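You operate a simulated robot arm through the tools that you are given. There is no shell and no other tool. Be economical: measure what you need, move in short steps, check, and stop when the job is done.

The job below is to be done with a simulated robot arm. You get a single attempt, and the scene is never put back.

Task
The extractor is clogged: switch off, pull the hose cuff, pump the yellow button till Clear, refit, restart.
Fine: in that order; it is Clear when only the bar's green end is lit. Where these are worked on the way, their far stop is far enough and under half their travel is too little: hose cuff.
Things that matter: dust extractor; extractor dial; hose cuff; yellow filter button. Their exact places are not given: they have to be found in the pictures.

It is judged by the outcome, as a careful person would: the job done as asked, and still so three seconds after it is handed in. It fails if anything else is knocked over, pushed out of place, dropped, spilled or broken.

Robot
A 6-joint arm with a fingered hand, on a carriage that runs on a rail from [-0.079, -1.067] to [0.079, 1.067] (x, y) and turns from -130 to 202 degrees about z. Base frame: it is fixed where the carriage stands at the start and does not move with it; the origin is on the floor, on the carriage's upright axis, x ahead of it, y to its left, z up. Units: m, degrees, N and s.
Its first joint turns from -166.0 to 166.0 degrees. Places, roughly: dust extractor [0.7, 0.5, 0.4]; extractor dial [0.7, 0.6, 0.8]; hose cuff [0.5, 0.4, 0.6]; yellow filter button [0.7, 0.4, 0.8]. Payload 4 kg.
The tool frame sits at the grasp point between the pads (the TCP): z along the fingers, y along the line on which they close. The tips reach 0.026 m beyond it. The gripper opens to 0.132 m. The gripper's body begins 0.073 m behind the TCP. The gripper is a hand of 4 fingers: y runs from the thumb to the fingers, the wrist lies at [0, 0, -0.239] in the tool frame, and closing takes about 1.5 s.
Orientation is told as [roll, pitch, yaw] about the base's x, y, z axes, in that order, counted from this pose: with the fingers straight down and closing along the base's y, the tool's x points along the base's -x, its y along +y and its z along -z.

Tools
- The arm moves only by the tool play_rows. Its argument "motion" is a list of rows, each a list of 6 numbers: the shift along the base's x, y, z in cm, then the turn, a rotation vector about the base's x, y, z in degrees. In form: [[tx, ty, tz, rx, ry, rz], ...]. A call has 1 to 10 rows; each row is the pose to reach, as a shift and turn from the pose commanded when the call began. "fingers" is the finger opening in cm, from 0 to 13.2, set as the call begins (left out, the last holds). Each row takes 0.2 s and may step no farther than 0.05 m and 8.6 degrees from the row before; otherwise, or with a gripper value out of range, the whole call is refused. A pose out of reach is approached as far as the arm can. The call stops where the force on the tool passes 50 N (or 10 N more than at its start, if that is more) or the arm is blocked; 0.2 s more then pass. Each finger travels about 0.045 m/s and halts on what it meets, pressing with about 33 N; the grip force reading is that of the motor and also rises with nothing between the fingers. The clock runs only during rows and for 0.2 s after the last one: add rows that repeat a pose to give the fingers time. It gives the time, the measured TCP pose, the force on the tool (base axes), the opening and the grip force at its end, in the units of the frame above (readings bear some noise), with the torque about the TCP (base axes, N m) and any sound that the robot's microphone picked up.
- Cameras (640 x 400 px; columns grow to the right, rows downward): "scene" is now at [0.3081, 0.1566, 1.4222]; the picture's right is [-0.37, -0.93, 0.00], its down [-0.01, 0.00, -1.00] and it looks along [0.93, -0.37, -0.01] (base axes); focal length 214 px, centre (320, 200). "wrist" rides on the gripper at [0.068, 0.002, -0.097] in the tool frame; the picture's right is [-0.03, 1.00, 0.00], its down [-0.82, -0.02, -0.58] and it looks along [-0.58, -0.02, 0.82] (tool axes); focal length 270 px, centre (320, 200).
- capture(camera): a new picture of that camera. It takes no simulated time.
- lift_body(by): slides the trunk up (or, below 0, down) by that many m; the arm and the scene camera ride with it, the base frame stays. It gives what a move gives, with no picture.
- roll_base(legs): drives the robot by 1 to 6 legs, each [ahead, left, turn to the left] in m, m and degrees, along the robot's own axes; the way and the turn of a leg run together, so that a leg with both is an arc; at most 1.5 m and 180 degrees a leg. The arm and the cameras ride along, it lands a little off, and it stops where it bumps. It keeps to its track: a leg is cut to what the track allows. It gives what a move gives.
- finger_targets(finger1, finger2, finger3, thumb_bend): sets how far each is bent, from 0 (flat) to 100 (curled in); at 30 the hand is open as for a grip, at 70 the pads meet at the TCP. One left out holds its place. A second passes; each finger stops where it meets its share of the squeeze, and holds until it gets a number again. A gripper value or a shape takes the hand back. It gives what a move gives, with no picture; readings hold the bend of each and the force on the fingers (four entries, about 0 where the hand has none), thumb and palm.
- grasp_type(shape): the hand has 4 fingers and takes this shape, open, in about a second: jaw (thumb against the fingers, like two jaws); tri (thumb and two fingers); tip (a fingertip pinch); poke (one finger out to press); point (the index stretched); flat (the hand flat); cup (the hand cupped); fist (a fist). The gripper value then closes the fingers along that shape, each until it touches; the sizes above hold for jaw. It gives what a move gives, with no picture.
- turn_head(pan, tilt): turns the head with the scene camera to pan (to the left, within 143 degrees either way) and tilt (down, from -29 to 69), counted from straight ahead of the robot. It gives what a move gives.
- pixel_to_xyz(camera, pixels): there is no depth. For up to 12 entries [column, row, z] of the newest picture of that camera ("zoom" is the newest enlarged one), the place [x, y] in the base frame at which the ray of that pixel passes the height z, good to about 0.003 m. It takes no simulated time.
- close_up(camera, box): a new picture of the part [left, top, right, bottom] of that camera's present view, enlarged. It takes no simulated time.
- hand_in(): hands the job in; it is judged then, once.

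Go step by step. Measure first, check grasps and placings, and put right what went wrong. The budget is 80 turns and 48 pictures, counting those below and the enlarged ones. Unless the task says otherwise, let go and move clear before handing in, and close with one line.

The tools are called as a command line: name --pt "numbers of a row" for each row, then --argument value for the rest, lists and objects as JSON in quotes. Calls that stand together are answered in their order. play_rows: Moves the arm, as the interface text tells. Its arguments: {"type":"object","properties":{"motion":{"type":"array"},"fingers":{"type":"number"}},"required":["motion"]} The other tools are called the same way: lift_body (by) slides the trunk up or down; grasp_type (shape) gives the hand a shape; finger_targets (finger1, finger2, finger3, thumb_bend) moves the fingers one by one; roll_base (legs) drives the base; turn_head (pan, tilt) turns the head that bears the scene camera; capture (camera) takes a picture; pixel_to_xyz (camera, pixels) gives the place at which the rays of pixels pass given heights; close_up (camera, box) takes an enlarged picture of a part of a camera's view; hand_in () hands the job in.

At the start:

```text
clock: 0.0
tool_pos: [0.4592, 0.4218, 1.0475]
tool_rot: [0.0, 0.0, 0.0]
ft_force: [0.8, -0.3, -0.3]
wrist_torque: [0.05, -0.02, 0.02]
finger_gap: 0.1319
grasp_force: 0.0
shape: jaw
bend: [30.0, 30.0, 30.0, 30.0]
finger forces: [0.0, 0.0, 0.0, 0.0, 0.0, 0.1]
trunk travel left (down, up): [-0.375, 0.253]
robot x, y, heading: [-0.0002, -0.002, -0.0]
head pan, tilt: [143.2, 68.8]
```

scene: 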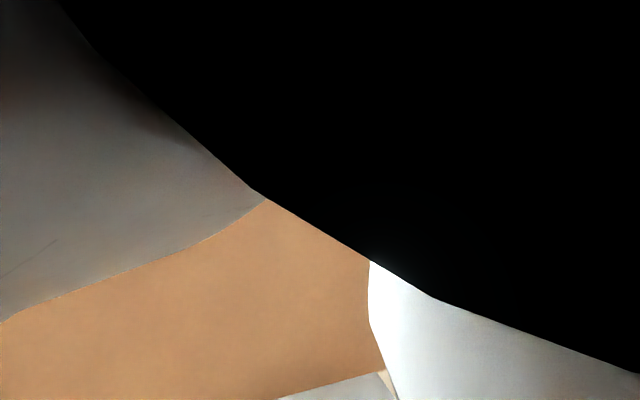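
wrist: 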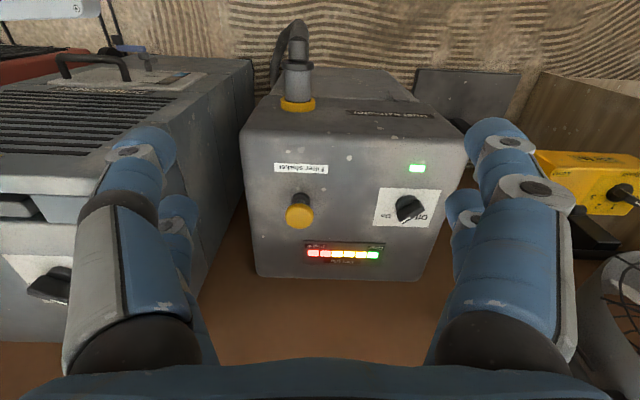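

The wrist view shows the extractor with its yellow button (298,212), dial (410,208), bar (342,253) and cuff (298,90), but upside down. I'll aim the head at it for an upright view.

turn_head --pan 20 --tilt 50

capture --camera "scene"

close_up --camera "wrist" --box '[230, 20, 470, 280]'

```text
clock: 2.0
tool_pos: [0.4607, 0.4214, 1.0464]
tool_rot: [-0.1, 0.0, -0.1]
ft_force: [-0.1, -0.7, -0.1]
wrist_torque: [0.03, -0.03, 0.02]
finger_gap: 0.1318
grasp_force: 0.1
shape: jaw
bend: [30.0, 30.0, 30.0, 30.0]
finger forces: [0.1, 0.0, 0.1, 0.0, 0.0, 0.0]
trunk travel left (down, up): [-0.375, 0.253]
robot x, y, heading: [-0.001, -0.0005, 0.3]
head pan, tilt: [20.0, 50.0]
```

```text
45 pictures are left
```

scene: 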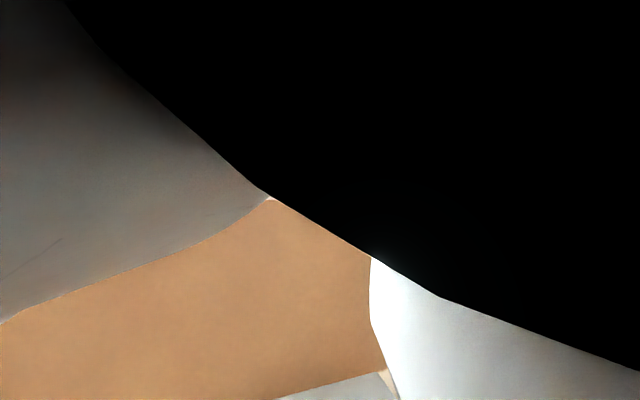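

```text
1.54 times, centred on (350, 150) of wrist
```

zoom: 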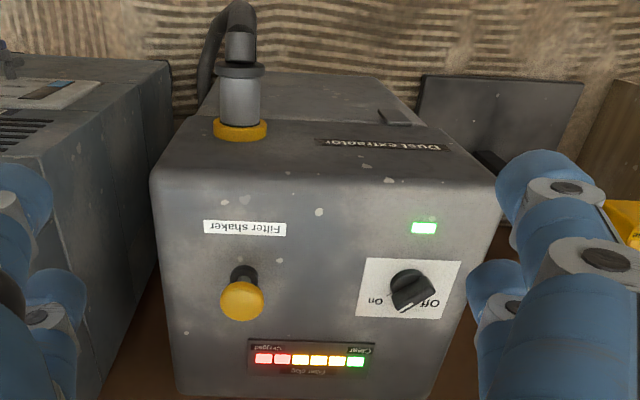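

The scene view did not change with the head turn. I'll check where that camera really looks, and measure panel points from the wrist zoom.

pixel_to_xyz --camera "scene" --pixels '[[320, 200, 0.8], [320, 200, 0.4], [320, 300, 0.8], [420, 300, 0.8]]'

pixel_to_xyz --camera "zoom" --pixels '[[242, 300, 0.8], [243, 272, 0.8], [410, 288, 0.8], [240, 128, 0.8], [240, 68, 0.8], [160, 185, 0.8], [490, 185, 0.8], [180, 395, 0.8], [310, 360, 0.8], [242, 300, 0.7], [242, 300, 0.9]]'

turn_head --pan 60 --tilt 40

capture --camera "scene"

```text
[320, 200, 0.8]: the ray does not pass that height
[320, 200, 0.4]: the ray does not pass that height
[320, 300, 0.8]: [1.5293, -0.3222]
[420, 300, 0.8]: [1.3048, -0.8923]
```

```text
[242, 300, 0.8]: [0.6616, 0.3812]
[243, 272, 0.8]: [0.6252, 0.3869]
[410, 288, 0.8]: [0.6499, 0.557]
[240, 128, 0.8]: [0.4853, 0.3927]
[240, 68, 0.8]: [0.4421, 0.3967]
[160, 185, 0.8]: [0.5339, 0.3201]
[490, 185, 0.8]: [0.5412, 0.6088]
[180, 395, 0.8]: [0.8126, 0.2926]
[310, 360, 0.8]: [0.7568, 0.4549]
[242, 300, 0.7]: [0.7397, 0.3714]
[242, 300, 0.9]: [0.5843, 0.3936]
```

```text
clock: 3.1
tool_pos: [0.4606, 0.4213, 1.0469]
tool_rot: [-0.1, 0.0, 0.0]
ft_force: [-0.6, 0.0, 0.3]
wrist_torque: [0.02, -0.01, 0.03]
finger_gap: 0.1319
grasp_force: 0.0
shape: jaw
bend: [30.0, 30.0, 30.0, 30.0]
finger forces: [0.0, 0.1, 0.0, 0.1, 0.1, 0.1]
trunk travel left (down, up): [-0.375, 0.253]
robot x, y, heading: [0.0005, 0.0016, -0.0]
head pan, tilt: [60.0, 40.0]
```

```text
43 pictures are left
```

scene: 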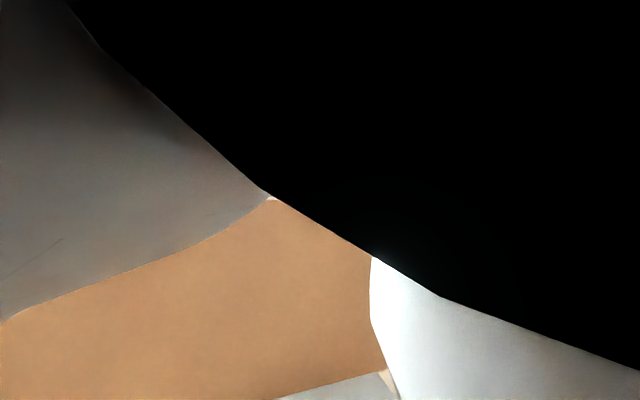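

The scene camera is stuck and useless, so I'll work with the wrist camera. I'll shift 12 cm in y for a stereo measurement.

play_rows --pt "0 4 0 0 0 0" --pt "0 8 0 0 0 0" --pt "0 12 0 0 0 0" --pt "0 12 0 0 0 0"

close_up --camera "wrist" --box '[120, 20, 360, 280]'

capture --camera "wrist"

capture --camera "scene"

```text
clock: 3.8
tool_pos: [0.4891, 0.4947, 1.1413]
tool_rot: [9.5, -3.0, -4.3]
ft_force: [-0.3, 0.4, 0.8]
wrist_torque: [-0.02, 0.02, -0.06]
finger_gap: 0.1319
grasp_force: 0.1
shape: jaw
bend: [30.0, 30.0, 30.0, 30.0]
finger forces: [0.0, 0.0, 0.0, 0.1, 0.1, 0.1]
trunk travel left (down, up): [-0.375, 0.253]
robot x, y, heading: [0.0003, 0.0006, 0.2]
head pan, tilt: [60.0, 40.0]
stopped in row 3: the arm was blocked; the commanded pose is now the measured one
```

```text
1.54 times, centred on (240, 150) of wrist
```

zoom: 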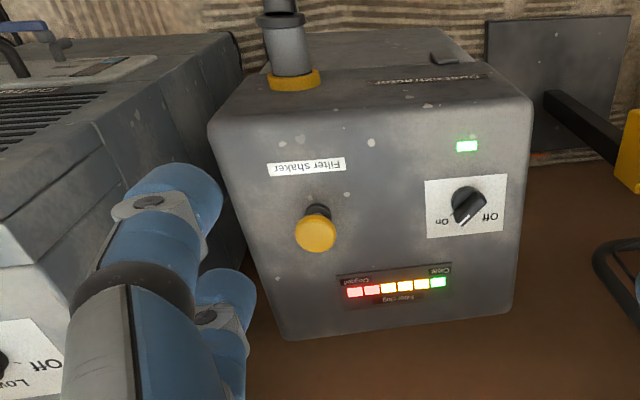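

```text
41 pictures are left
```

wrist: 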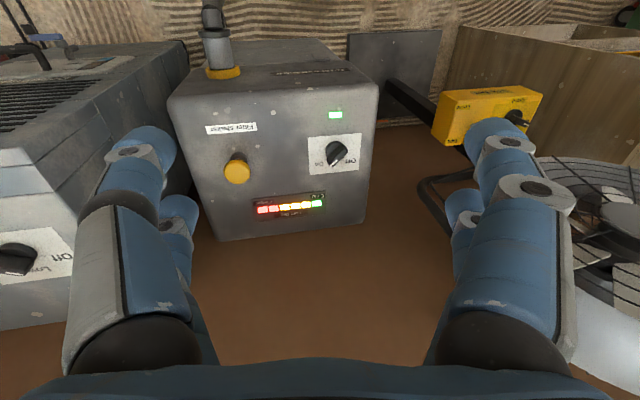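

```text
40 pictures are left
```

scene: 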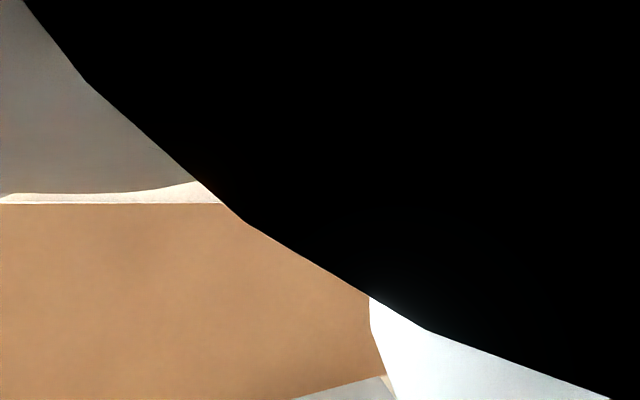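

The arm got blocked and drifted upward, tilting, but the picture is still good for stereo. I'll cast the same features from this zoom.

close_up --camera "wrist" --box '[120, 0, 440, 260]'

pixel_to_xyz --camera "wrist" --pixels '[[237, 172, 0.8], [237, 172, 0.7], [335, 154, 0.8], [335, 154, 0.7], [222, 72, 0.8], [222, 72, 0.7], [215, 35, 0.8], [215, 35, 0.7], [170, 97, 0.8], [170, 97, 0.7], [377, 85, 0.8], [377, 85, 0.7]]'

pixel_to_xyz --camera "wrist" --pixels '[[290, 208, 0.8], [290, 208, 0.7], [262, 210, 0.8], [262, 210, 0.7], [318, 203, 0.8], [318, 203, 0.7], [218, 240, 0.7], [218, 240, 0.4], [335, 115, 0.8], [335, 115, 0.7]]'

```text
1.54 times, centred on (280, 130) of wrist
```

zoom: 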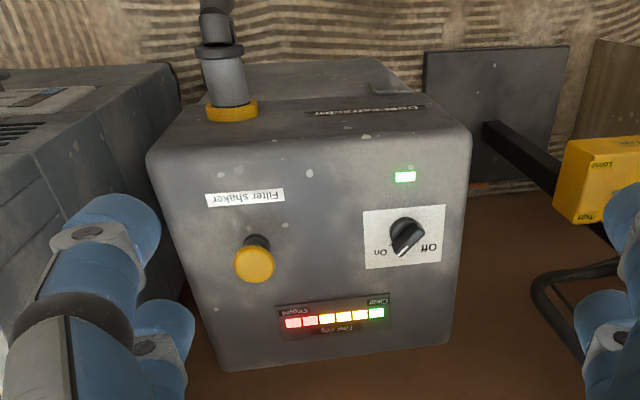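

```text
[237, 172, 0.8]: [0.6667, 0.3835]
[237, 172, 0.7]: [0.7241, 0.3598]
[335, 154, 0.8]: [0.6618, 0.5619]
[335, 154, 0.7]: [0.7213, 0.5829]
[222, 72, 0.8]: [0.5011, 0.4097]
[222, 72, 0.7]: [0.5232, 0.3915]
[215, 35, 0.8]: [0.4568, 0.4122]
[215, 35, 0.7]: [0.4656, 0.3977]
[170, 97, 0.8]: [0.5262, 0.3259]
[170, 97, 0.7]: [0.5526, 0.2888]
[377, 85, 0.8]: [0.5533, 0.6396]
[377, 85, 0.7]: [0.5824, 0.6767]
```

```text
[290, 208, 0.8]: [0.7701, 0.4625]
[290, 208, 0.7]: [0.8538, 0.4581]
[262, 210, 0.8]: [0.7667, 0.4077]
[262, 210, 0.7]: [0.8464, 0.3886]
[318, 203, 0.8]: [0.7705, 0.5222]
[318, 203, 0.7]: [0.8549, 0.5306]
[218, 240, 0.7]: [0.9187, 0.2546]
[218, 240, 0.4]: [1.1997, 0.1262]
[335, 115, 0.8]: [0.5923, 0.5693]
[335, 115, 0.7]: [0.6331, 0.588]
```

Stereo gives panel height about 0.74, button near (0.68, 0.38, 0.78), dial near (0.69, 0.57), and the cuff running from (0.54, 0.377, 0.6) toward -x. I'll straighten the arm into a better posture above the panel.

play_rows --pt "3 -2 -3 -2.5 0.8 1.1" --pt "6 -3 -6 -5 1.5 2.2" --pt "9 -4 -9 -7.5 2.3 3.3" --pt "12 -4.5 -12 -9.5 3.0 4.3" --pt "12 -4.5 -12 -9.5 3.0 4.3"

capture --camera "wrist"

```text
clock: 5.0
tool_pos: [0.6059, 0.4485, 1.0227]
tool_rot: [-0.1, -0.2, 0.6]
ft_force: [0.2, -0.3, 0.7]
wrist_torque: [0.01, -0.03, 0.0]
finger_gap: 0.1322
grasp_force: 0.0
shape: jaw
bend: [30.0, 30.0, 30.0, 30.0]
finger forces: [0.0, 0.1, 0.0, 0.0, 0.0, 0.0]
trunk travel left (down, up): [-0.375, 0.253]
robot x, y, heading: [0.0005, 0.0007, -0.2]
head pan, tilt: [60.0, 40.0]
```

```text
38 pictures are left
```

wrist: 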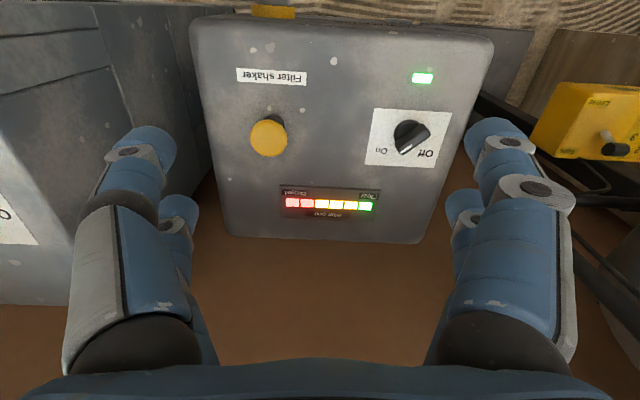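

The pose is upright again. Next I'll zoom in on the dial and get rays.

close_up --camera "wrist" --box '[360, 90, 460, 180]'

pixel_to_xyz --camera "wrist" --pixels '[[411, 137, 0.75], [411, 137, 0.65], [269, 140, 0.75], [269, 140, 0.65], [329, 203, 0.75], [329, 203, 0.65], [422, 78, 0.75], [422, 78, 0.65], [272, 76, 0.75], [272, 76, 0.65], [200, 20, 0.75], [490, 40, 0.75]]'

```text
4.44 times, centred on (410, 135) of wrist
```

zoom: 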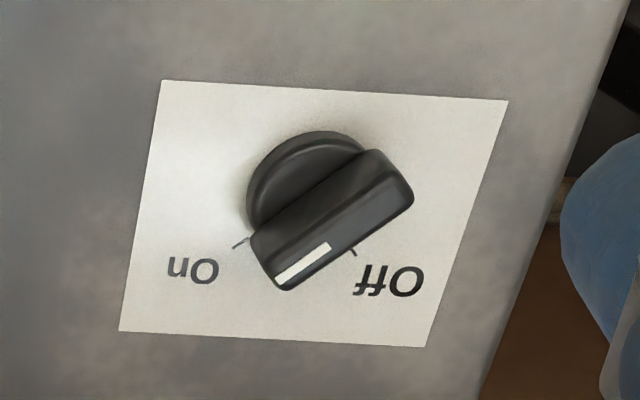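

```text
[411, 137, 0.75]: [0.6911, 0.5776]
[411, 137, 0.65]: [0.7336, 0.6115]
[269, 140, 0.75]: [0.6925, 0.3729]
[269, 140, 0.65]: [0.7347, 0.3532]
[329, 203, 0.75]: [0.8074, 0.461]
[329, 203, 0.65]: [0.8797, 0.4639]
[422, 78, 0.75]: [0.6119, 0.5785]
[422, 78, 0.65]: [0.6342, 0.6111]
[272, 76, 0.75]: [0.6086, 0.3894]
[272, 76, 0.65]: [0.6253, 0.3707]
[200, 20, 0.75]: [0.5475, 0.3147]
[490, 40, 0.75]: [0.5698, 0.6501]
```

The pointer sits at the On tick, with Off about 85° counterclockwise. The dial is near (0.69, 0.577). I'll move above it with yaw -50 so the fingers straddle the bar grip.

play_rows --pt "1.2 1.8 -2.2 0 0 -7.2" --pt "2.4 3.6 -4.4 0 0 -14.4" --pt "3.6 5.4 -6.6 0 0 -21.6" --pt "4.8 7.2 -8.8 0 0 -28.8" --pt "6.0 9.0 -11 0 0 -36" --pt "7.2 10.8 -13.2 0 0 -43.2" --pt "8.5 12.8 -15.3 0 0 -50.5" --pt "8.5 12.8 -15.3 0 0 -50.5"

capture --camera "wrist"

```text
clock: 6.8
tool_pos: [0.6924, 0.5787, 0.8698]
tool_rot: [-0.1, -0.2, -50.2]
ft_force: [-0.1, -1.0, 0.5]
wrist_torque: [0.02, -0.03, 0.02]
finger_gap: 0.1319
grasp_force: 0.1
shape: jaw
bend: [30.0, 30.0, 30.0, 30.0]
finger forces: [0.1, 0.0, 0.0, 0.0, 0.0, 0.1]
trunk travel left (down, up): [-0.375, 0.253]
robot x, y, heading: [-0.0018, 0.0011, 0.3]
head pan, tilt: [60.0, 40.0]
```

```text
36 pictures are left
```

wrist: 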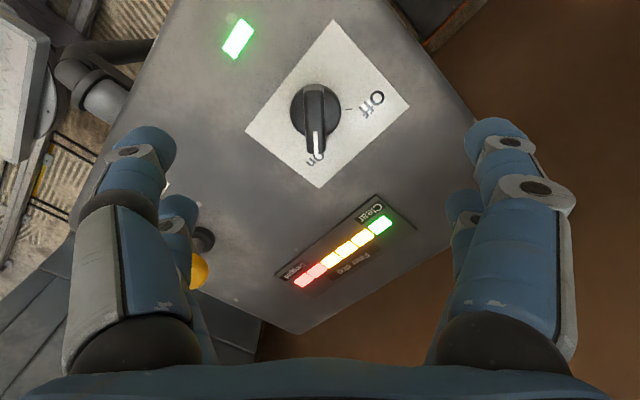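

The bar grip is aligned with the image vertical, so yaw is right. I'll get rays for the panel height and the dial centre.

pixel_to_xyz --camera "wrist" --pixels '[[238, 38, 0.75], [238, 38, 0.65], [316, 108, 0.75], [316, 108, 0.72], [316, 155, 0.75], [320, 75, 0.75], [301, 282, 0.75], [301, 282, 0.65], [380, 223, 0.75], [380, 223, 0.65], [315, 90, 0.75], [347, 109, 0.72]]'

close_up --camera "wrist" --box '[240, 20, 420, 200]'

```text
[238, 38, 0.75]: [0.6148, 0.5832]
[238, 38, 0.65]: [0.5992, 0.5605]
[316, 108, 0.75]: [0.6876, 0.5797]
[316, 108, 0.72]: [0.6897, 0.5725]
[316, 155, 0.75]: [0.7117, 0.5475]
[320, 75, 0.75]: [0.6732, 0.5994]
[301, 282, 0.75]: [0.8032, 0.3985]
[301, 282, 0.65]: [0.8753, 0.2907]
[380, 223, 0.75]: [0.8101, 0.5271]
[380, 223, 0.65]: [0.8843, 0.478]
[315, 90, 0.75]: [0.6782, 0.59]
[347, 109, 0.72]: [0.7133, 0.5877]
```

```text
2.22 times, centred on (330, 110) of wrist
```

zoom: 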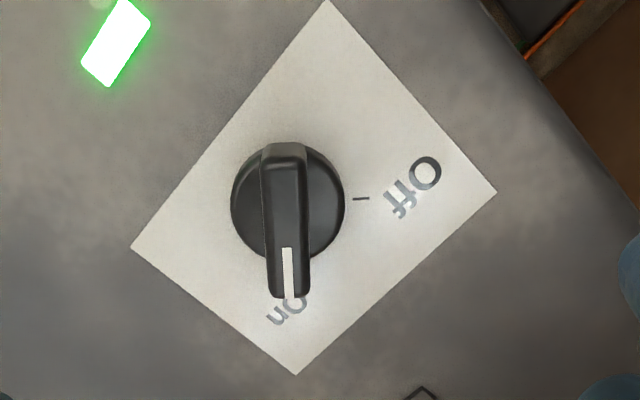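

Panel height is 0.742 and the dial centre about (0.6885, 0.578), with the Off tick 90° counterclockwise of the pointer. I'll descend around the bar to TCP z 0.778 with a half-open hand.

play_rows --pt "-0.4 0 -3 0 0 0" --pt "-0.4 0 -6 0 0 0" --pt "-0.4 0 -8 0 0 0" --pt "-0.4 0 -9.2 0 0 0" --pt "-0.4 0 -9.2 0 0 0" --fingers 7

capture --camera "wrist"

```text
clock: 8.0
tool_pos: [0.6874, 0.5772, 0.7774]
tool_rot: [-0.2, -0.3, -49.9]
ft_force: [0.0, -0.2, 0.4]
wrist_torque: [-0.01, 0.0, 0.01]
finger_gap: 0.0705
grasp_force: 0.1
shape: jaw
bend: [72.0, 72.0, 72.0, 70.0]
finger forces: [0.0, 0.0, 0.1, 0.0, 0.0, 0.1]
trunk travel left (down, up): [-0.375, 0.253]
robot x, y, heading: [0.0004, 0.0004, -0.2]
head pan, tilt: [60.0, 40.0]
```

```text
34 pictures are left
```

wrist: 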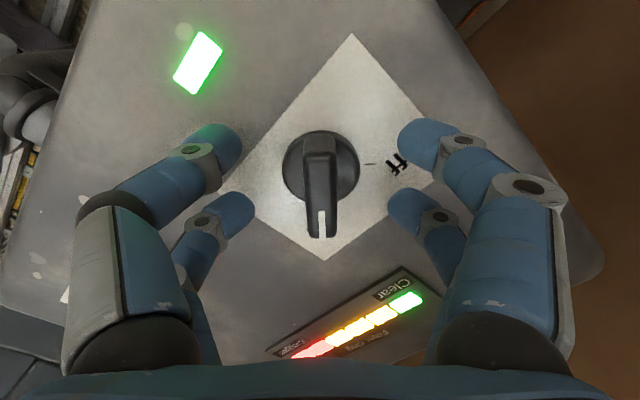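

The bar is centred between the fingers at column 320. Next I'll close on it.

play_rows --pt "0 0 0 0 0 0" --pt "0 0 0 0 0 0" --pt "0 0 0 0 0 0" --pt "0 0 0 0 0 0" --pt "0 0 0 0 0 0" --pt "0 0 0 0 0 0" --pt "0 0 0 0 0 0" --pt "0 0 0 0 0 0" --fingers 0

capture --camera "wrist"

```text
clock: 9.8
tool_pos: [0.6866, 0.5771, 0.7775]
tool_rot: [-0.1, -0.4, -50.0]
ft_force: [2.8, -1.1, -1.4]
wrist_torque: [0.37, -0.6, 0.02]
finger_gap: 0.0125
grasp_force: 32.9
shape: jaw
bend: [71.0, 72.0, 74.0, 70.0]
finger forces: [33.6, 34.6, 27.3, 0.1, 30.6, 0.0]
trunk travel left (down, up): [-0.375, 0.253]
robot x, y, heading: [-0.0013, -0.0019, -0.1]
head pan, tilt: [60.0, 40.0]
```

```text
33 pictures are left
```

wrist: 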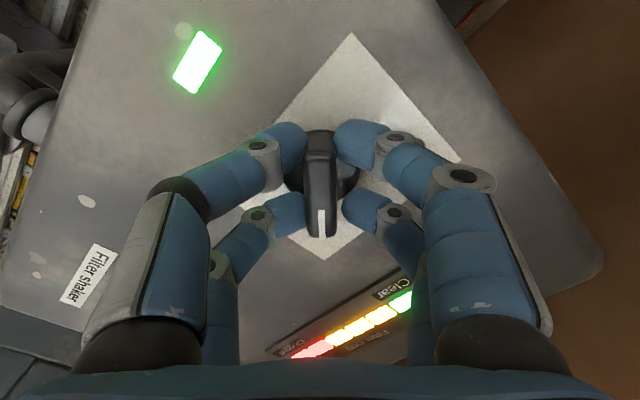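

The bar is gripped with a 12.5 mm gap and 33 N. I'll turn it counterclockwise 80° first.

play_rows --pt "0 0 0 0 0 8" --pt "0 0 0 0 0 16" --pt "0 0 0 0 0 24" --pt "0 0 0 0 0 32" --pt "0 0 0 0 0 40" --pt "0 0 0 0 0 48" --pt "0 0 0 0 0 56" --pt "0 0 0 0 0 64" --pt "0 0 0 0 0 72" --pt "0 0 0 0 0 80"

capture --camera "wrist"

```text
clock: 12.0
tool_pos: [0.6866, 0.5757, 0.7782]
tool_rot: [-0.2, 0.0, 30.1]
ft_force: [-22.1, -31.3, 9.2]
wrist_torque: [-0.2, 0.62, -0.08]
finger_gap: 0.0126
grasp_force: 32.8
shape: jaw
bend: [71.0, 72.0, 74.0, 70.0]
finger forces: [51.4, 36.1, 35.6, 0.0, 35.9, 0.0]
trunk travel left (down, up): [-0.375, 0.253]
robot x, y, heading: [0.0039, -0.0019, -0.0]
head pan, tilt: [60.0, 40.0]
```

```text
32 pictures are left
```

wrist: 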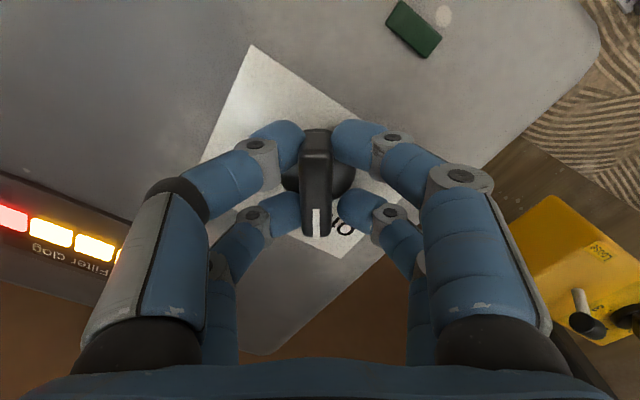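

The power LED is out. There is a side force of (-22, -31) N, so I'll shift 2–3 mm to ease it and turn the last few degrees.

play_rows --pt "-0.1 -0.15 0 0 0 0" --pt "-0.2 -0.25 0 0 0 4" --pt "-0.2 -0.25 0 0 0 8"

capture --camera "wrist"

```text
clock: 12.8
tool_pos: [0.6876, 0.5758, 0.778]
tool_rot: [-0.2, -0.2, 37.9]
ft_force: [-6.9, -24.7, -1.1]
wrist_torque: [-0.18, 0.41, -0.01]
finger_gap: 0.0125
grasp_force: 32.8
shape: jaw
bend: [71.0, 72.0, 74.0, 70.0]
finger forces: [45.1, 35.5, 32.9, 0.1, 35.3, 0.1]
trunk travel left (down, up): [-0.375, 0.253]
robot x, y, heading: [-0.0007, -0.0027, 0.1]
head pan, tilt: [60.0, 40.0]
```

```text
31 pictures are left
```

wrist: 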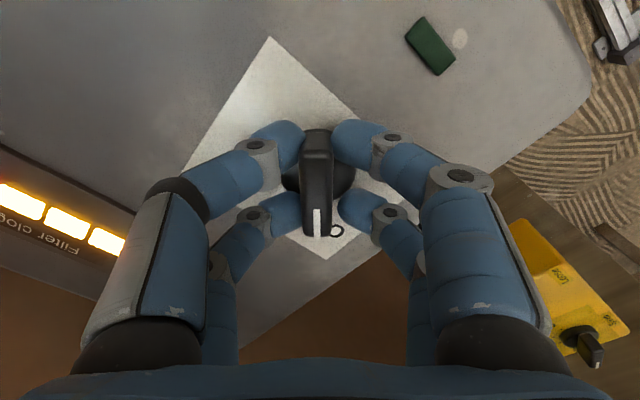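

The pointer now sits at Off. I'll release, rise, and check.

play_rows --pt "0 0 0 0 0 0" --pt "0 0 0 0 0 0" --pt "0 0 0 0 0 0" --pt "0 0 0 0 0 0" --pt "0 0 3 0 0 0" --pt "0 0 7 0 0 0" --pt "0 0 11 0 0 0" --pt "0 0 15 0 0 0" --fingers 7

close_up --camera "wrist" --box '[200, 0, 440, 200]'

```text
clock: 14.6
tool_pos: [0.6839, 0.5761, 0.9288]
tool_rot: [-0.1, -0.2, 38.0]
ft_force: [1.1, 0.4, -0.3]
wrist_torque: [-0.02, 0.02, -0.01]
finger_gap: 0.0693
grasp_force: 0.1
shape: jaw
bend: [72.0, 72.0, 72.0, 70.0]
finger forces: [0.0, 0.1, 0.0, 0.0, 0.0, 0.0]
trunk travel left (down, up): [-0.375, 0.253]
robot x, y, heading: [0.001, -0.0014, 0.0]
head pan, tilt: [60.0, 40.0]
```

```text
2.00 times, centred on (320, 100) of wrist
```

zoom: 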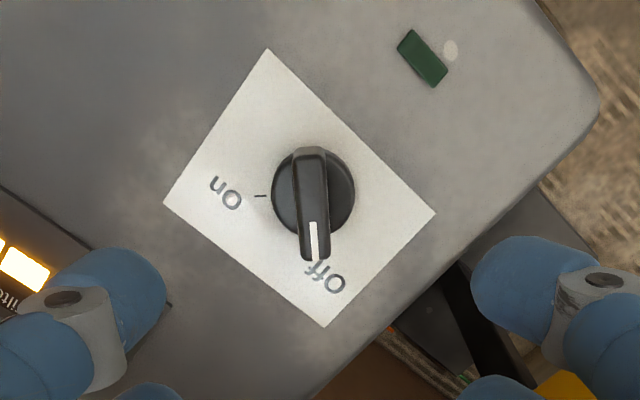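

The dial reads Off and the LED is dark. I'll swing back to yaw 0 in front of the cuff for a look.

play_rows --pt "-3 -3 0 0 0 -7.6" --pt "-6 -6 0 0 0 -15.2" --pt "-9 -9 0 0 0 -22.8" --pt "-12 -12 0 0 0 -30.4" --pt "-15 -15 0 0 0 -38" --pt "-18 -17.5 -2 0 0 -38" --pt "-21 -19.5 -5 0 0 -38" --pt "-23 -19.5 -8 0 0 -38" --pt "-23 -19.5 -8 0 0 -38" --fingers 13.2

capture --camera "wrist"

```text
clock: 16.6
tool_pos: [0.4529, 0.3826, 0.8463]
tool_rot: [-0.1, -0.2, 0.0]
ft_force: [0.4, -0.1, -0.6]
wrist_torque: [-0.03, 0.01, 0.0]
finger_gap: 0.1319
grasp_force: 0.1
shape: jaw
bend: [30.0, 30.0, 30.0, 30.0]
finger forces: [0.1, 0.0, 0.1, 0.0, 0.0, 0.0]
trunk travel left (down, up): [-0.375, 0.253]
robot x, y, heading: [0.0022, 0.0001, 0.0]
head pan, tilt: [60.0, 40.0]
```

```text
29 pictures are left
```

wrist: 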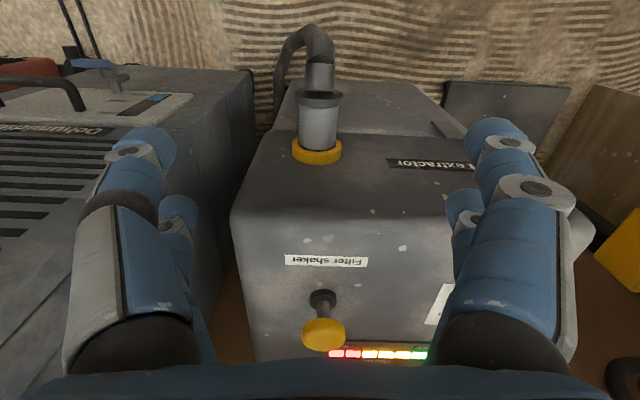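

The cuff is clear now: yellow socket (318,152), grey cuff up to its rim at (319,98), then the hose elbow. I'll cast these rays and move lower for stereo.

pixel_to_xyz --camera "wrist" --pixels '[[318, 158, 0.65], [318, 158, 0.55], [318, 145, 0.65], [318, 145, 0.55], [319, 98, 0.65], [319, 98, 0.55], [300, 122, 0.6], [338, 122, 0.6], [292, 152, 0.6], [343, 152, 0.6], [320, 70, 0.6], [320, 215, 0.742]]'

play_rows --pt "-1 0 -3 0 0 0" --pt "-2 0 -6 0 0 0" --pt "-2 0 -9 0 0 0" --pt "-2 0 -11 0 0 0" --pt "-2 0 -11 0 0 0"

capture --camera "wrist"

```text
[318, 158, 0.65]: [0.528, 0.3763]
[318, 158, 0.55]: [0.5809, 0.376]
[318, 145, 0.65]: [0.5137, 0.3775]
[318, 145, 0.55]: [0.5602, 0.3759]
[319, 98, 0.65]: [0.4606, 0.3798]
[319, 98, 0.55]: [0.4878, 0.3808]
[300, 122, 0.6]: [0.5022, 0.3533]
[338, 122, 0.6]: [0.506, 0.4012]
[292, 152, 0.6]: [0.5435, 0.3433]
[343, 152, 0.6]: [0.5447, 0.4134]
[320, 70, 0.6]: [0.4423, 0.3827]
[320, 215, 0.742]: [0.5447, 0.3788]
```

```text
clock: 17.8
tool_pos: [0.4342, 0.3788, 0.7363]
tool_rot: [-0.1, -0.3, 0.0]
ft_force: [0.6, -0.2, -0.2]
wrist_torque: [-0.03, -0.02, 0.02]
finger_gap: 0.1322
grasp_force: 0.1
shape: jaw
bend: [30.0, 30.0, 30.0, 30.0]
finger forces: [0.0, 0.1, 0.0, 0.1, 0.0, 0.1]
trunk travel left (down, up): [-0.375, 0.253]
robot x, y, heading: [-0.0, 0.0003, -0.1]
head pan, tilt: [60.0, 40.0]
```

```text
28 pictures are left
```

wrist: 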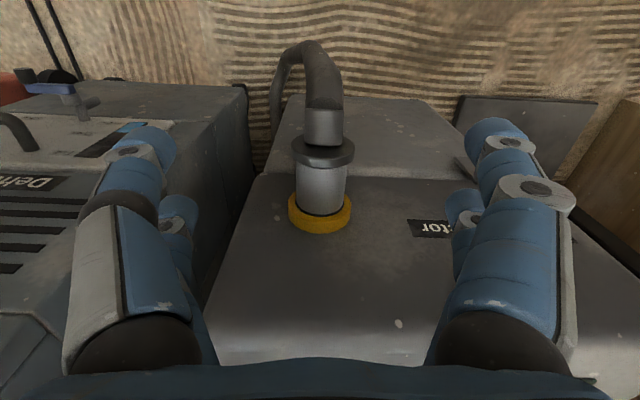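

pixel_to_xyz --camera "wrist" --pixels '[[320, 212, 0.65], [320, 212, 0.55], [320, 152, 0.65], [320, 152, 0.55], [320, 205, 0.65], [320, 205, 0.55], [320, 175, 0.65], [322, 130, 0.65], [322, 130, 0.55], [318, 45, 0.6], [318, 45, 0.4], [320, 175, 0.55]]'

close_up --camera "wrist" --box '[220, 30, 420, 260]'

```text
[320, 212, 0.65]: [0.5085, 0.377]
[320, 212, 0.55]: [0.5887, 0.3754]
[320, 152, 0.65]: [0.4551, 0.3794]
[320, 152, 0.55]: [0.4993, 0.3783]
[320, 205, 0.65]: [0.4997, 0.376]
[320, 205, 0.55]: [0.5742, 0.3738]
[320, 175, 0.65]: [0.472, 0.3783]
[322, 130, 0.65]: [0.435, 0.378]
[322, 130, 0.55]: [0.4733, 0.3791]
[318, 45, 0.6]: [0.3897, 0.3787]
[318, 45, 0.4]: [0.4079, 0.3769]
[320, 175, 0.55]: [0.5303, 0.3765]
```

```text
1.74 times, centred on (320, 145) of wrist
```

zoom: 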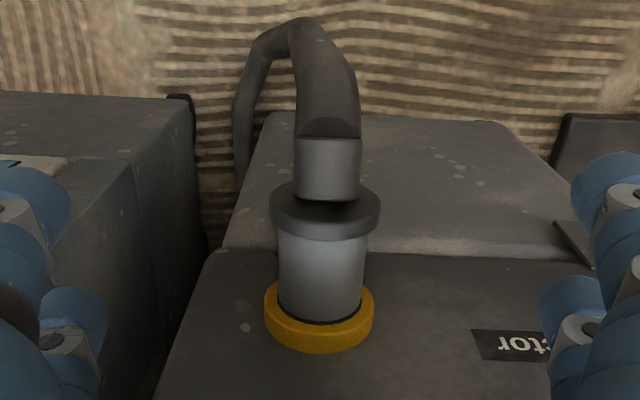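

Stereo places the cuff horizontal along x at y≈0.377, z≈0.604, from its socket at x 0.535 to its rim at x 0.475. I'll lower the hand over it with the fingers straddling in y.

play_rows --pt "3 -0.1 0 0 0 0" --pt "6.8 -0.1 0 0 0 0" --pt "6.8 -0.1 -3 0 0 0" --pt "6.8 -0.1 -6 0 0 0" --pt "6.8 -0.1 -6 0 0 0" --fingers 9.5

capture --camera "wrist"

```text
clock: 19.0
tool_pos: [0.5022, 0.3804, 0.6783]
tool_rot: [-0.2, -0.3, 0.0]
ft_force: [-0.3, 0.4, 0.3]
wrist_torque: [0.01, 0.01, 0.03]
finger_gap: 0.0953
grasp_force: 0.0
shape: jaw
bend: [66.0, 66.0, 66.0, 55.0]
finger forces: [0.0, 0.0, 0.0, 0.0, 0.0, 0.0]
trunk travel left (down, up): [-0.375, 0.253]
robot x, y, heading: [0.0004, 0.003, 0.2]
head pan, tilt: [60.0, 40.0]
```

```text
26 pictures are left
```

wrist: 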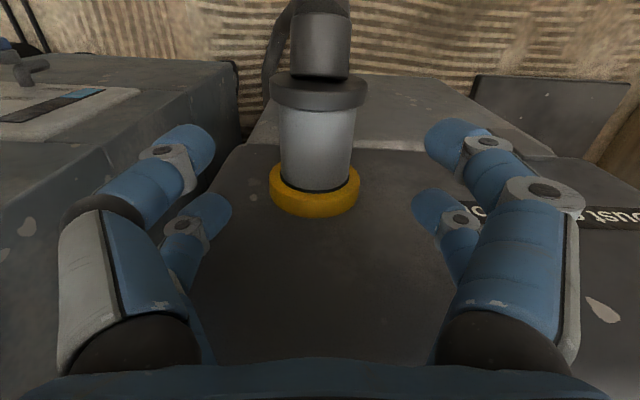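

The cuff is centred between the fingers. I'll descend to its axis height.

play_rows --pt "0 -0.2 -2 0 0 0" --pt "0 -0.2 -4 0 0 0" --pt "0 -0.2 -6 0 0 0" --pt "0 -0.2 -7.3 0 0 0" --pt "0 -0.2 -7.3 0 0 0"

capture --camera "wrist"

```text
clock: 20.2
tool_pos: [0.5036, 0.3768, 0.6084]
tool_rot: [-0.3, -0.2, -0.1]
ft_force: [-0.4, 0.6, 0.1]
wrist_torque: [0.0, -0.04, 0.01]
finger_gap: 0.0955
grasp_force: 0.0
shape: jaw
bend: [66.0, 66.0, 66.0, 55.0]
finger forces: [0.0, 0.0, 0.0, 0.0, 0.0, 0.0]
out of reach, approached as far as the arm can: row 4, 5
trunk travel left (down, up): [-0.375, 0.253]
robot x, y, heading: [0.0005, -0.0015, -0.1]
head pan, tilt: [60.0, 40.0]
```

```text
25 pictures are left
```

wrist: 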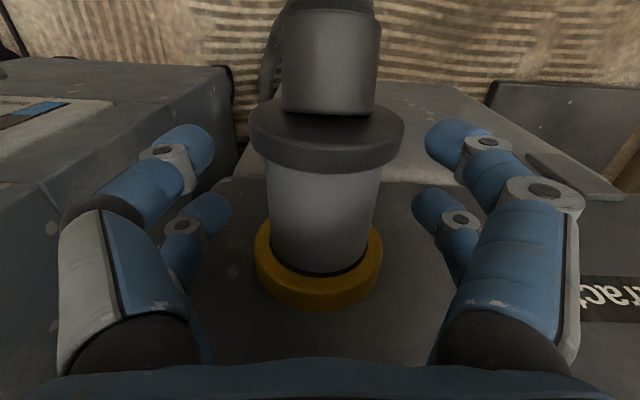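

The arm bottoms out here, so it needs a lower trunk. I'll rise 12 cm, then lower the trunk by 12 cm.

play_rows --pt "0 0 4 0 0 0" --pt "0 0 8 0 0 0" --pt "0 0 12 0 0 0" --pt "0 0 14 0 0 0"

lift_body --by -0.14

capture --camera "wrist"

```text
clock: 21.2
tool_pos: [0.5045, 0.379, 0.7493]
tool_rot: [-0.1, -0.3, 0.0]
ft_force: [0.2, 0.2, -0.7]
wrist_torque: [0.0, -0.03, -0.03]
finger_gap: 0.0951
grasp_force: 0.0
shape: jaw
bend: [66.0, 66.0, 66.0, 55.0]
finger forces: [0.0, 0.0, 0.0, 0.0, 0.0, 0.0]
out of reach, approached as far as the arm can: row 1
trunk travel left (down, up): [-0.375, 0.253]
robot x, y, heading: [-0.001, 0.0019, -0.1]
head pan, tilt: [60.0, 40.0]
```

```text
clock: 22.9
tool_pos: [0.5043, 0.3794, 0.6093]
tool_rot: [-0.1, -0.2, 0.0]
ft_force: [-0.9, 0.3, 0.5]
wrist_torque: [-0.03, -0.04, 0.02]
finger_gap: 0.0952
grasp_force: 0.0
shape: jaw
bend: [66.0, 66.0, 66.0, 55.0]
finger forces: [0.0, 0.1, 0.0, 0.1, 0.0, 0.0]
trunk travel left (down, up): [-0.235, 0.393]
robot x, y, heading: [-0.0036, -0.0004, -0.1]
head pan, tilt: [60.0, 40.0]
```

```text
24 pictures are left
```

wrist: 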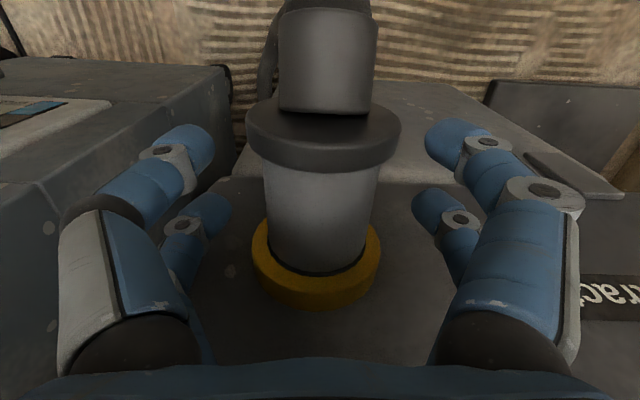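

The free barrel runs from x 0.475 to 0.530. I'll shift 5 mm back, drop 4 mm, then close.

play_rows --pt "-0.4 -0.1 -0.4 0 0 0" --pt "-0.4 -0.1 -0.4 0 0 0" --pt "-0.4 -0.1 -0.4 0 0 0" --pt "-0.4 -0.1 -0.4 0 0 0" --pt "-0.4 -0.1 -0.4 0 0 0" --pt "-0.4 -0.1 -0.4 0 0 0" --pt "-0.4 -0.1 -0.4 0 0 0" --pt "-0.4 -0.1 -0.4 0 0 0" --fingers 0

capture --camera "wrist"

```text
clock: 24.7
tool_pos: [0.4994, 0.3776, 0.6025]
tool_rot: [-0.2, -0.3, 0.0]
ft_force: [0.8, 1.3, -41.7]
wrist_torque: [-0.11, -0.01, -0.01]
finger_gap: 0.0355
grasp_force: 32.7
shape: jaw
bend: [73.0, 73.0, 73.0, 71.0]
finger forces: [33.1, 30.5, 31.0, 0.0, 33.3, 0.2]
trunk travel left (down, up): [-0.235, 0.393]
robot x, y, heading: [0.0011, 0.0023, -0.0]
head pan, tilt: [60.0, 40.0]
```

```text
23 pictures are left
```

wrist: 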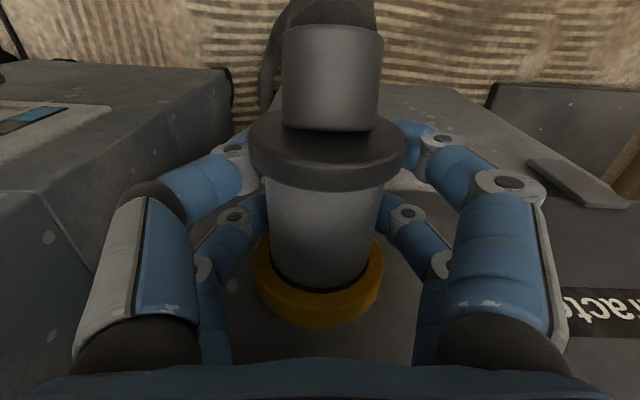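

The grip sits below the cuff's widest line, shown by 42 N of vertical wedge force. I'll reopen, rise 1 cm, and close again.

play_rows --pt "0 0 0 0 0 0" --pt "0 0 0 0 0 0" --pt "0 0 0 0 0 0" --pt "0 0 0 0 0 0" --pt "0 0 1.0 0 0 0" --pt "0 0 1.0 0 0 0" --fingers 7.5

play_rows --pt "0 0 0 0 0 0" --pt "0 0 0 0 0 0" --pt "0 0 0 0 0 0" --pt "0 0 0 0 0 0" --pt "0 0 0 0 0 0" --pt "0 0 0 0 0 0" --pt "0 0 0 0 0 0" --fingers 0

```text
clock: 26.1
tool_pos: [0.5009, 0.3759, 0.6136]
tool_rot: [-0.1, -0.3, 0.0]
ft_force: [0.0, 0.7, 0.9]
wrist_torque: [-0.06, -0.02, 0.0]
finger_gap: 0.0744
grasp_force: 0.1
shape: jaw
bend: [72.0, 72.0, 72.0, 70.0]
finger forces: [0.0, 0.1, 0.0, 0.1, 0.0, 0.0]
trunk travel left (down, up): [-0.235, 0.393]
robot x, y, heading: [-0.0001, 0.0025, 0.0]
head pan, tilt: [60.0, 40.0]
```

```text
clock: 27.7
tool_pos: [0.4999, 0.3774, 0.614]
tool_rot: [-0.2, -0.2, 0.0]
ft_force: [2.6, -1.4, -17.9]
wrist_torque: [0.01, 0.01, -0.51]
finger_gap: 0.0399
grasp_force: 32.8
shape: jaw
bend: [74.0, 73.0, 74.0, 70.0]
finger forces: [39.6, 31.3, 32.6, 0.1, 31.3, 0.0]
trunk travel left (down, up): [-0.235, 0.393]
robot x, y, heading: [0.0032, 0.003, 0.2]
head pan, tilt: [60.0, 40.0]
```

The grip is better (40 mm gap, 18 N). I'll pull straight out along -x in small steps.

play_rows --pt "-0.7 0 0 0 0 0" --pt "-1.4 0 0 0 0 0" --pt "-2.1 0 0 0 0 0" --pt "-2.8 0 0 0 0 0" --pt "-3.5 0 0 0 0 0" --pt "-4.2 0 0 0 0 0" --pt "-4.9 0 0 0 0 0" --pt "-5.6 0 0 0 0 0"

capture --camera "wrist"

```text
clock: 29.2
tool_pos: [0.46, 0.3793, 0.6143]
tool_rot: [0.3, -0.4, -0.5]
ft_force: [18.0, 4.6, -28.8]
wrist_torque: [-0.03, -0.27, -0.42]
finger_gap: 0.0387
grasp_force: 32.8
shape: jaw
bend: [73.0, 73.0, 73.0, 70.0]
finger forces: [47.2, 34.7, 31.3, 0.0, 33.8, 0.0]
trunk travel left (down, up): [-0.235, 0.393]
robot x, y, heading: [-0.0024, -0.0017, -0.3]
head pan, tilt: [60.0, 40.0]
stopped in row 7: the force on the tool passed its limit at 61 N (the readings are from after the stop); the commanded pose is now the measured one
```

```text
22 pictures are left
```

wrist: 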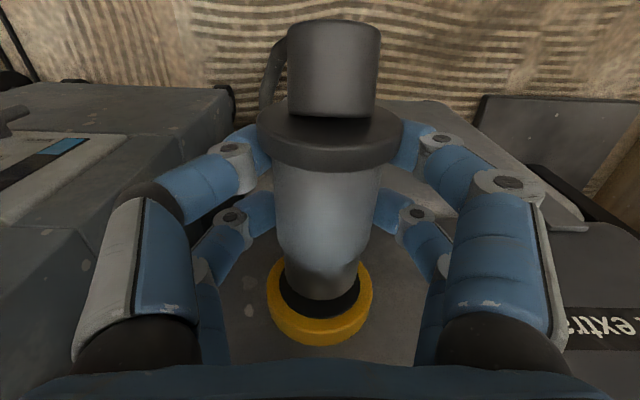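

The cuff came out 4 cm and then met 61 N, with its taper standing at the dark socket mouth. I'll test once whether that is the far stop.

play_rows --pt "-0.3 0 0 0 0 0" --pt "-0.6 0 0 0 0 0" --pt "-0.9 0 0 0 0 0"

close_up --camera "wrist" --box '[220, 80, 420, 360]'

```text
clock: 29.6
tool_pos: [0.4607, 0.3796, 0.6132]
tool_rot: [0.5, -0.6, -0.8]
ft_force: [17.5, 2.2, -26.0]
wrist_torque: [-0.12, -0.21, -0.21]
finger_gap: 0.0386
grasp_force: 32.7
shape: jaw
bend: [73.0, 73.0, 73.0, 70.0]
finger forces: [46.2, 34.9, 30.9, 0.0, 34.8, 0.1]
trunk travel left (down, up): [-0.235, 0.393]
robot x, y, heading: [0.0011, 0.0022, -0.0]
head pan, tilt: [60.0, 40.0]
stopped in row 1: the force on the tool passed its limit at 56 N (the readings are from after the stop); the commanded pose is now the measured one
```

```text
1.43 times, centred on (320, 220) of wrist
```

zoom: 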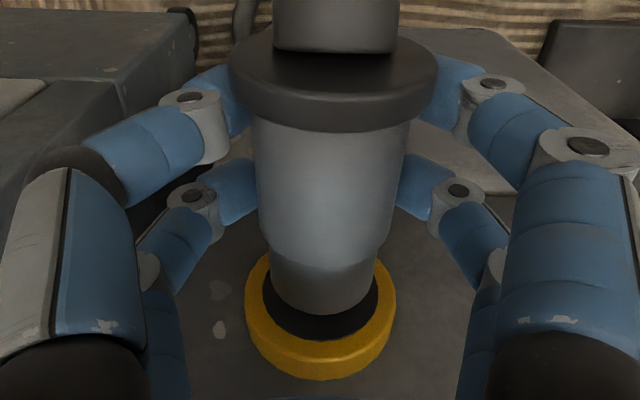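

That is the far stop. I'll release, rise straight up, and check that the cuff stays out.

play_rows --pt "0 0 0 0 0 0" --pt "0 0 0 0 0 0" --pt "0 0 0 0 0 0" --pt "0 0 0 0 0 0" --pt "0 0 0 0 0 0" --pt "0 0 3 0 0 0" --pt "0 0 7 0 0 0" --pt "0 0 11 0 0 0" --pt "0 0 15 0 0 0" --pt "0 0 19 0 0 0" --fingers 9.5

capture --camera "wrist"

```text
clock: 31.8
tool_pos: [0.4597, 0.3804, 0.8015]
tool_rot: [0.6, -0.5, -0.7]
ft_force: [0.5, 0.5, -0.1]
wrist_torque: [-0.03, -0.03, 0.02]
finger_gap: 0.0947
grasp_force: 0.1
shape: jaw
bend: [66.0, 66.0, 66.0, 55.0]
finger forces: [0.1, 0.1, 0.0, 0.0, 0.0, 0.0]
trunk travel left (down, up): [-0.235, 0.393]
robot x, y, heading: [0.0001, 0.0034, -0.2]
head pan, tilt: [60.0, 40.0]
```

```text
20 pictures are left
```

wrist: 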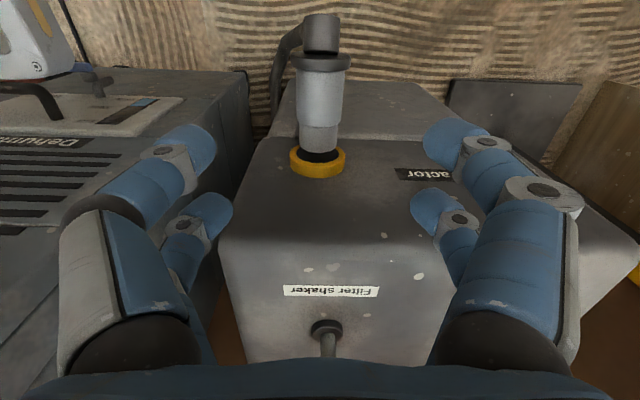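

The cuff stays out with its taper clear of the socket. Next I'll move above the button, near (0.683, 0.378, 0.775), and form the poke shape.

play_rows --pt "2 0 4 0 0 0" --pt "6 0 7 0 0 0.3" --pt "10 0 9 0 0 0.7" --pt "14 0 9 0 0 0.7" --pt "18 0 9 0 0 0.7" --pt "22 0 9 -0.5 0.4 0.7" --pt "22 0 9 -0.5 0.4 0.7"

grasp_type --shape "poke"

capture --camera "wrist"

```text
clock: 33.4
tool_pos: [0.6817, 0.381, 0.8965]
tool_rot: [0.0, -0.1, 0.0]
ft_force: [-0.2, 0.3, -0.4]
wrist_torque: [0.0, 0.0, -0.01]
finger_gap: 0.0947
grasp_force: 0.0
shape: jaw
bend: [66.0, 66.0, 66.0, 55.0]
finger forces: [0.0, 0.1, 0.1, 0.1, 0.1, 0.1]
trunk travel left (down, up): [-0.235, 0.393]
robot x, y, heading: [-0.0019, -0.0019, -0.1]
head pan, tilt: [60.0, 40.0]
```

```text
clock: 34.3
tool_pos: [0.6815, 0.3817, 0.8966]
tool_rot: [0.0, -0.1, 0.2]
ft_force: [0.3, -0.2, -0.6]
wrist_torque: [-0.01, 0.01, 0.0]
finger_gap: 0.0001
grasp_force: 0.2
shape: poke
bend: [100.0, 100.0, 100.0, 34.0]
finger forces: [0.1, 0.1, 0.1, 0.0, 0.0, 0.1]
trunk travel left (down, up): [-0.235, 0.393]
robot x, y, heading: [0.0049, 0.0022, -0.3]
head pan, tilt: [60.0, 40.0]
```

```text
19 pictures are left
```

wrist: 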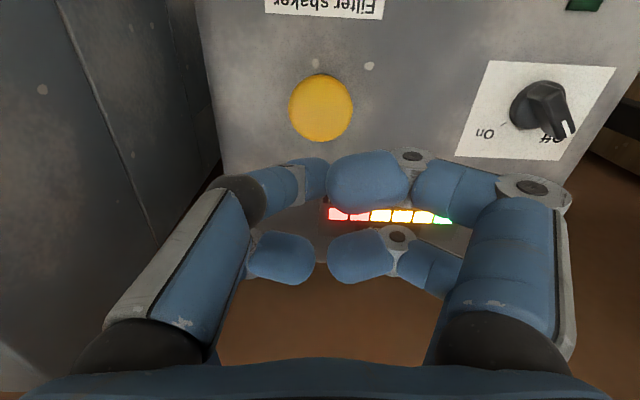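

The poke shape leaves no clear finger at the front. I'll use the jaw shape fully closed and press with one fingertip pair instead.

grasp_type --shape "jaw"

play_rows --pt "0 0 0 0 0 0" --pt "0 0 0 0 0 0" --pt "0 0 0 0 0 0" --pt "0 0 0 0 0 0" --pt "0 0 0 0 0 0" --pt "0 0 0 0 0 0" --pt "0 0 0 0 0 0" --pt "0 0 0 0 0 0" --fingers 0

capture --camera "wrist"

```text
clock: 35.2
tool_pos: [0.681, 0.3806, 0.8963]
tool_rot: [0.0, -0.1, 0.1]
ft_force: [-0.5, 0.6, 0.8]
wrist_torque: [0.01, 0.0, 0.0]
finger_gap: 0.1319
grasp_force: 0.1
shape: jaw
bend: [30.0, 30.0, 30.0, 30.0]
finger forces: [0.0, 0.0, 0.1, 0.1, 0.0, 0.0]
trunk travel left (down, up): [-0.235, 0.393]
robot x, y, heading: [0.0021, -0.0015, -0.0]
head pan, tilt: [60.0, 40.0]
```

```text
clock: 37.0
tool_pos: [0.6808, 0.3801, 0.8965]
tool_rot: [-0.1, -0.2, 0.0]
ft_force: [-0.6, 0.0, 0.0]
wrist_torque: [-0.01, -0.01, -0.01]
finger_gap: 0.0001
grasp_force: 17.9
shape: jaw
bend: [62.0, 62.0, 62.0, 70.0]
finger forces: [0.1, 0.0, 0.1, 0.1, 0.0, 0.0]
trunk travel left (down, up): [-0.235, 0.393]
robot x, y, heading: [0.0018, -0.0015, 0.0]
head pan, tilt: [60.0, 40.0]
```

```text
18 pictures are left
```

wrist: 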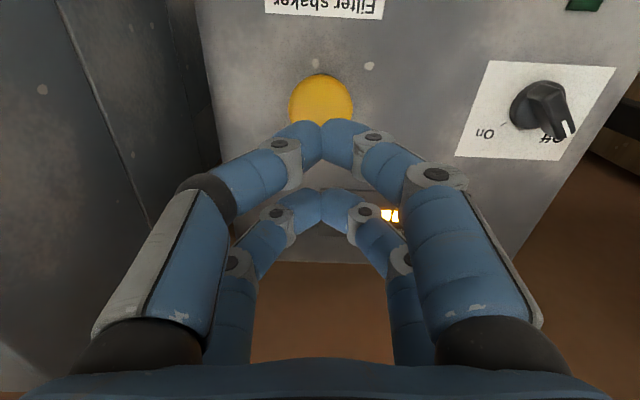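

The front fingertip pair (321,140) sits about 18 mm behind the TCP in x. I'll put it over the button, and then press down in small steps.

play_rows --pt "2 -0.2 -3 0 0 0" --pt "2 -0.2 -6.5 0 0 0" --pt "2 -0.2 -8.0 0 0 0" --pt "2 -0.2 -8.0 0 0 0"

capture --camera "wrist"

```text
clock: 38.0
tool_pos: [0.6992, 0.379, 0.8165]
tool_rot: [0.0, -0.2, 0.1]
ft_force: [0.4, 0.4, 3.6]
wrist_torque: [0.03, 0.05, -0.03]
finger_gap: 0.0002
grasp_force: 32.6
shape: jaw
bend: [62.0, 63.0, 63.0, 70.0]
finger forces: [0.1, 0.1, 0.0, 0.1, 0.1, 0.1]
trunk travel left (down, up): [-0.235, 0.393]
robot x, y, heading: [-0.0028, -0.0009, -0.1]
head pan, tilt: [60.0, 40.0]
```

```text
17 pictures are left
```

wrist: 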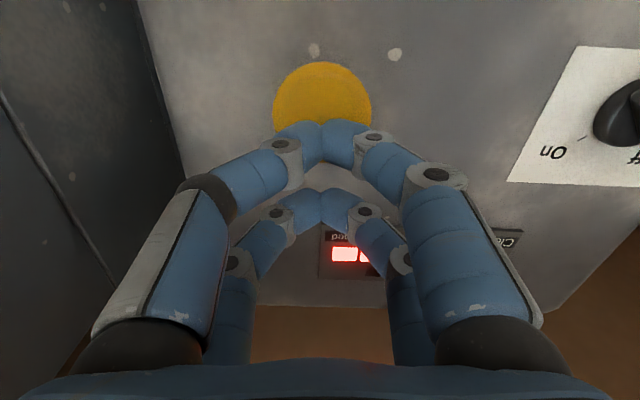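

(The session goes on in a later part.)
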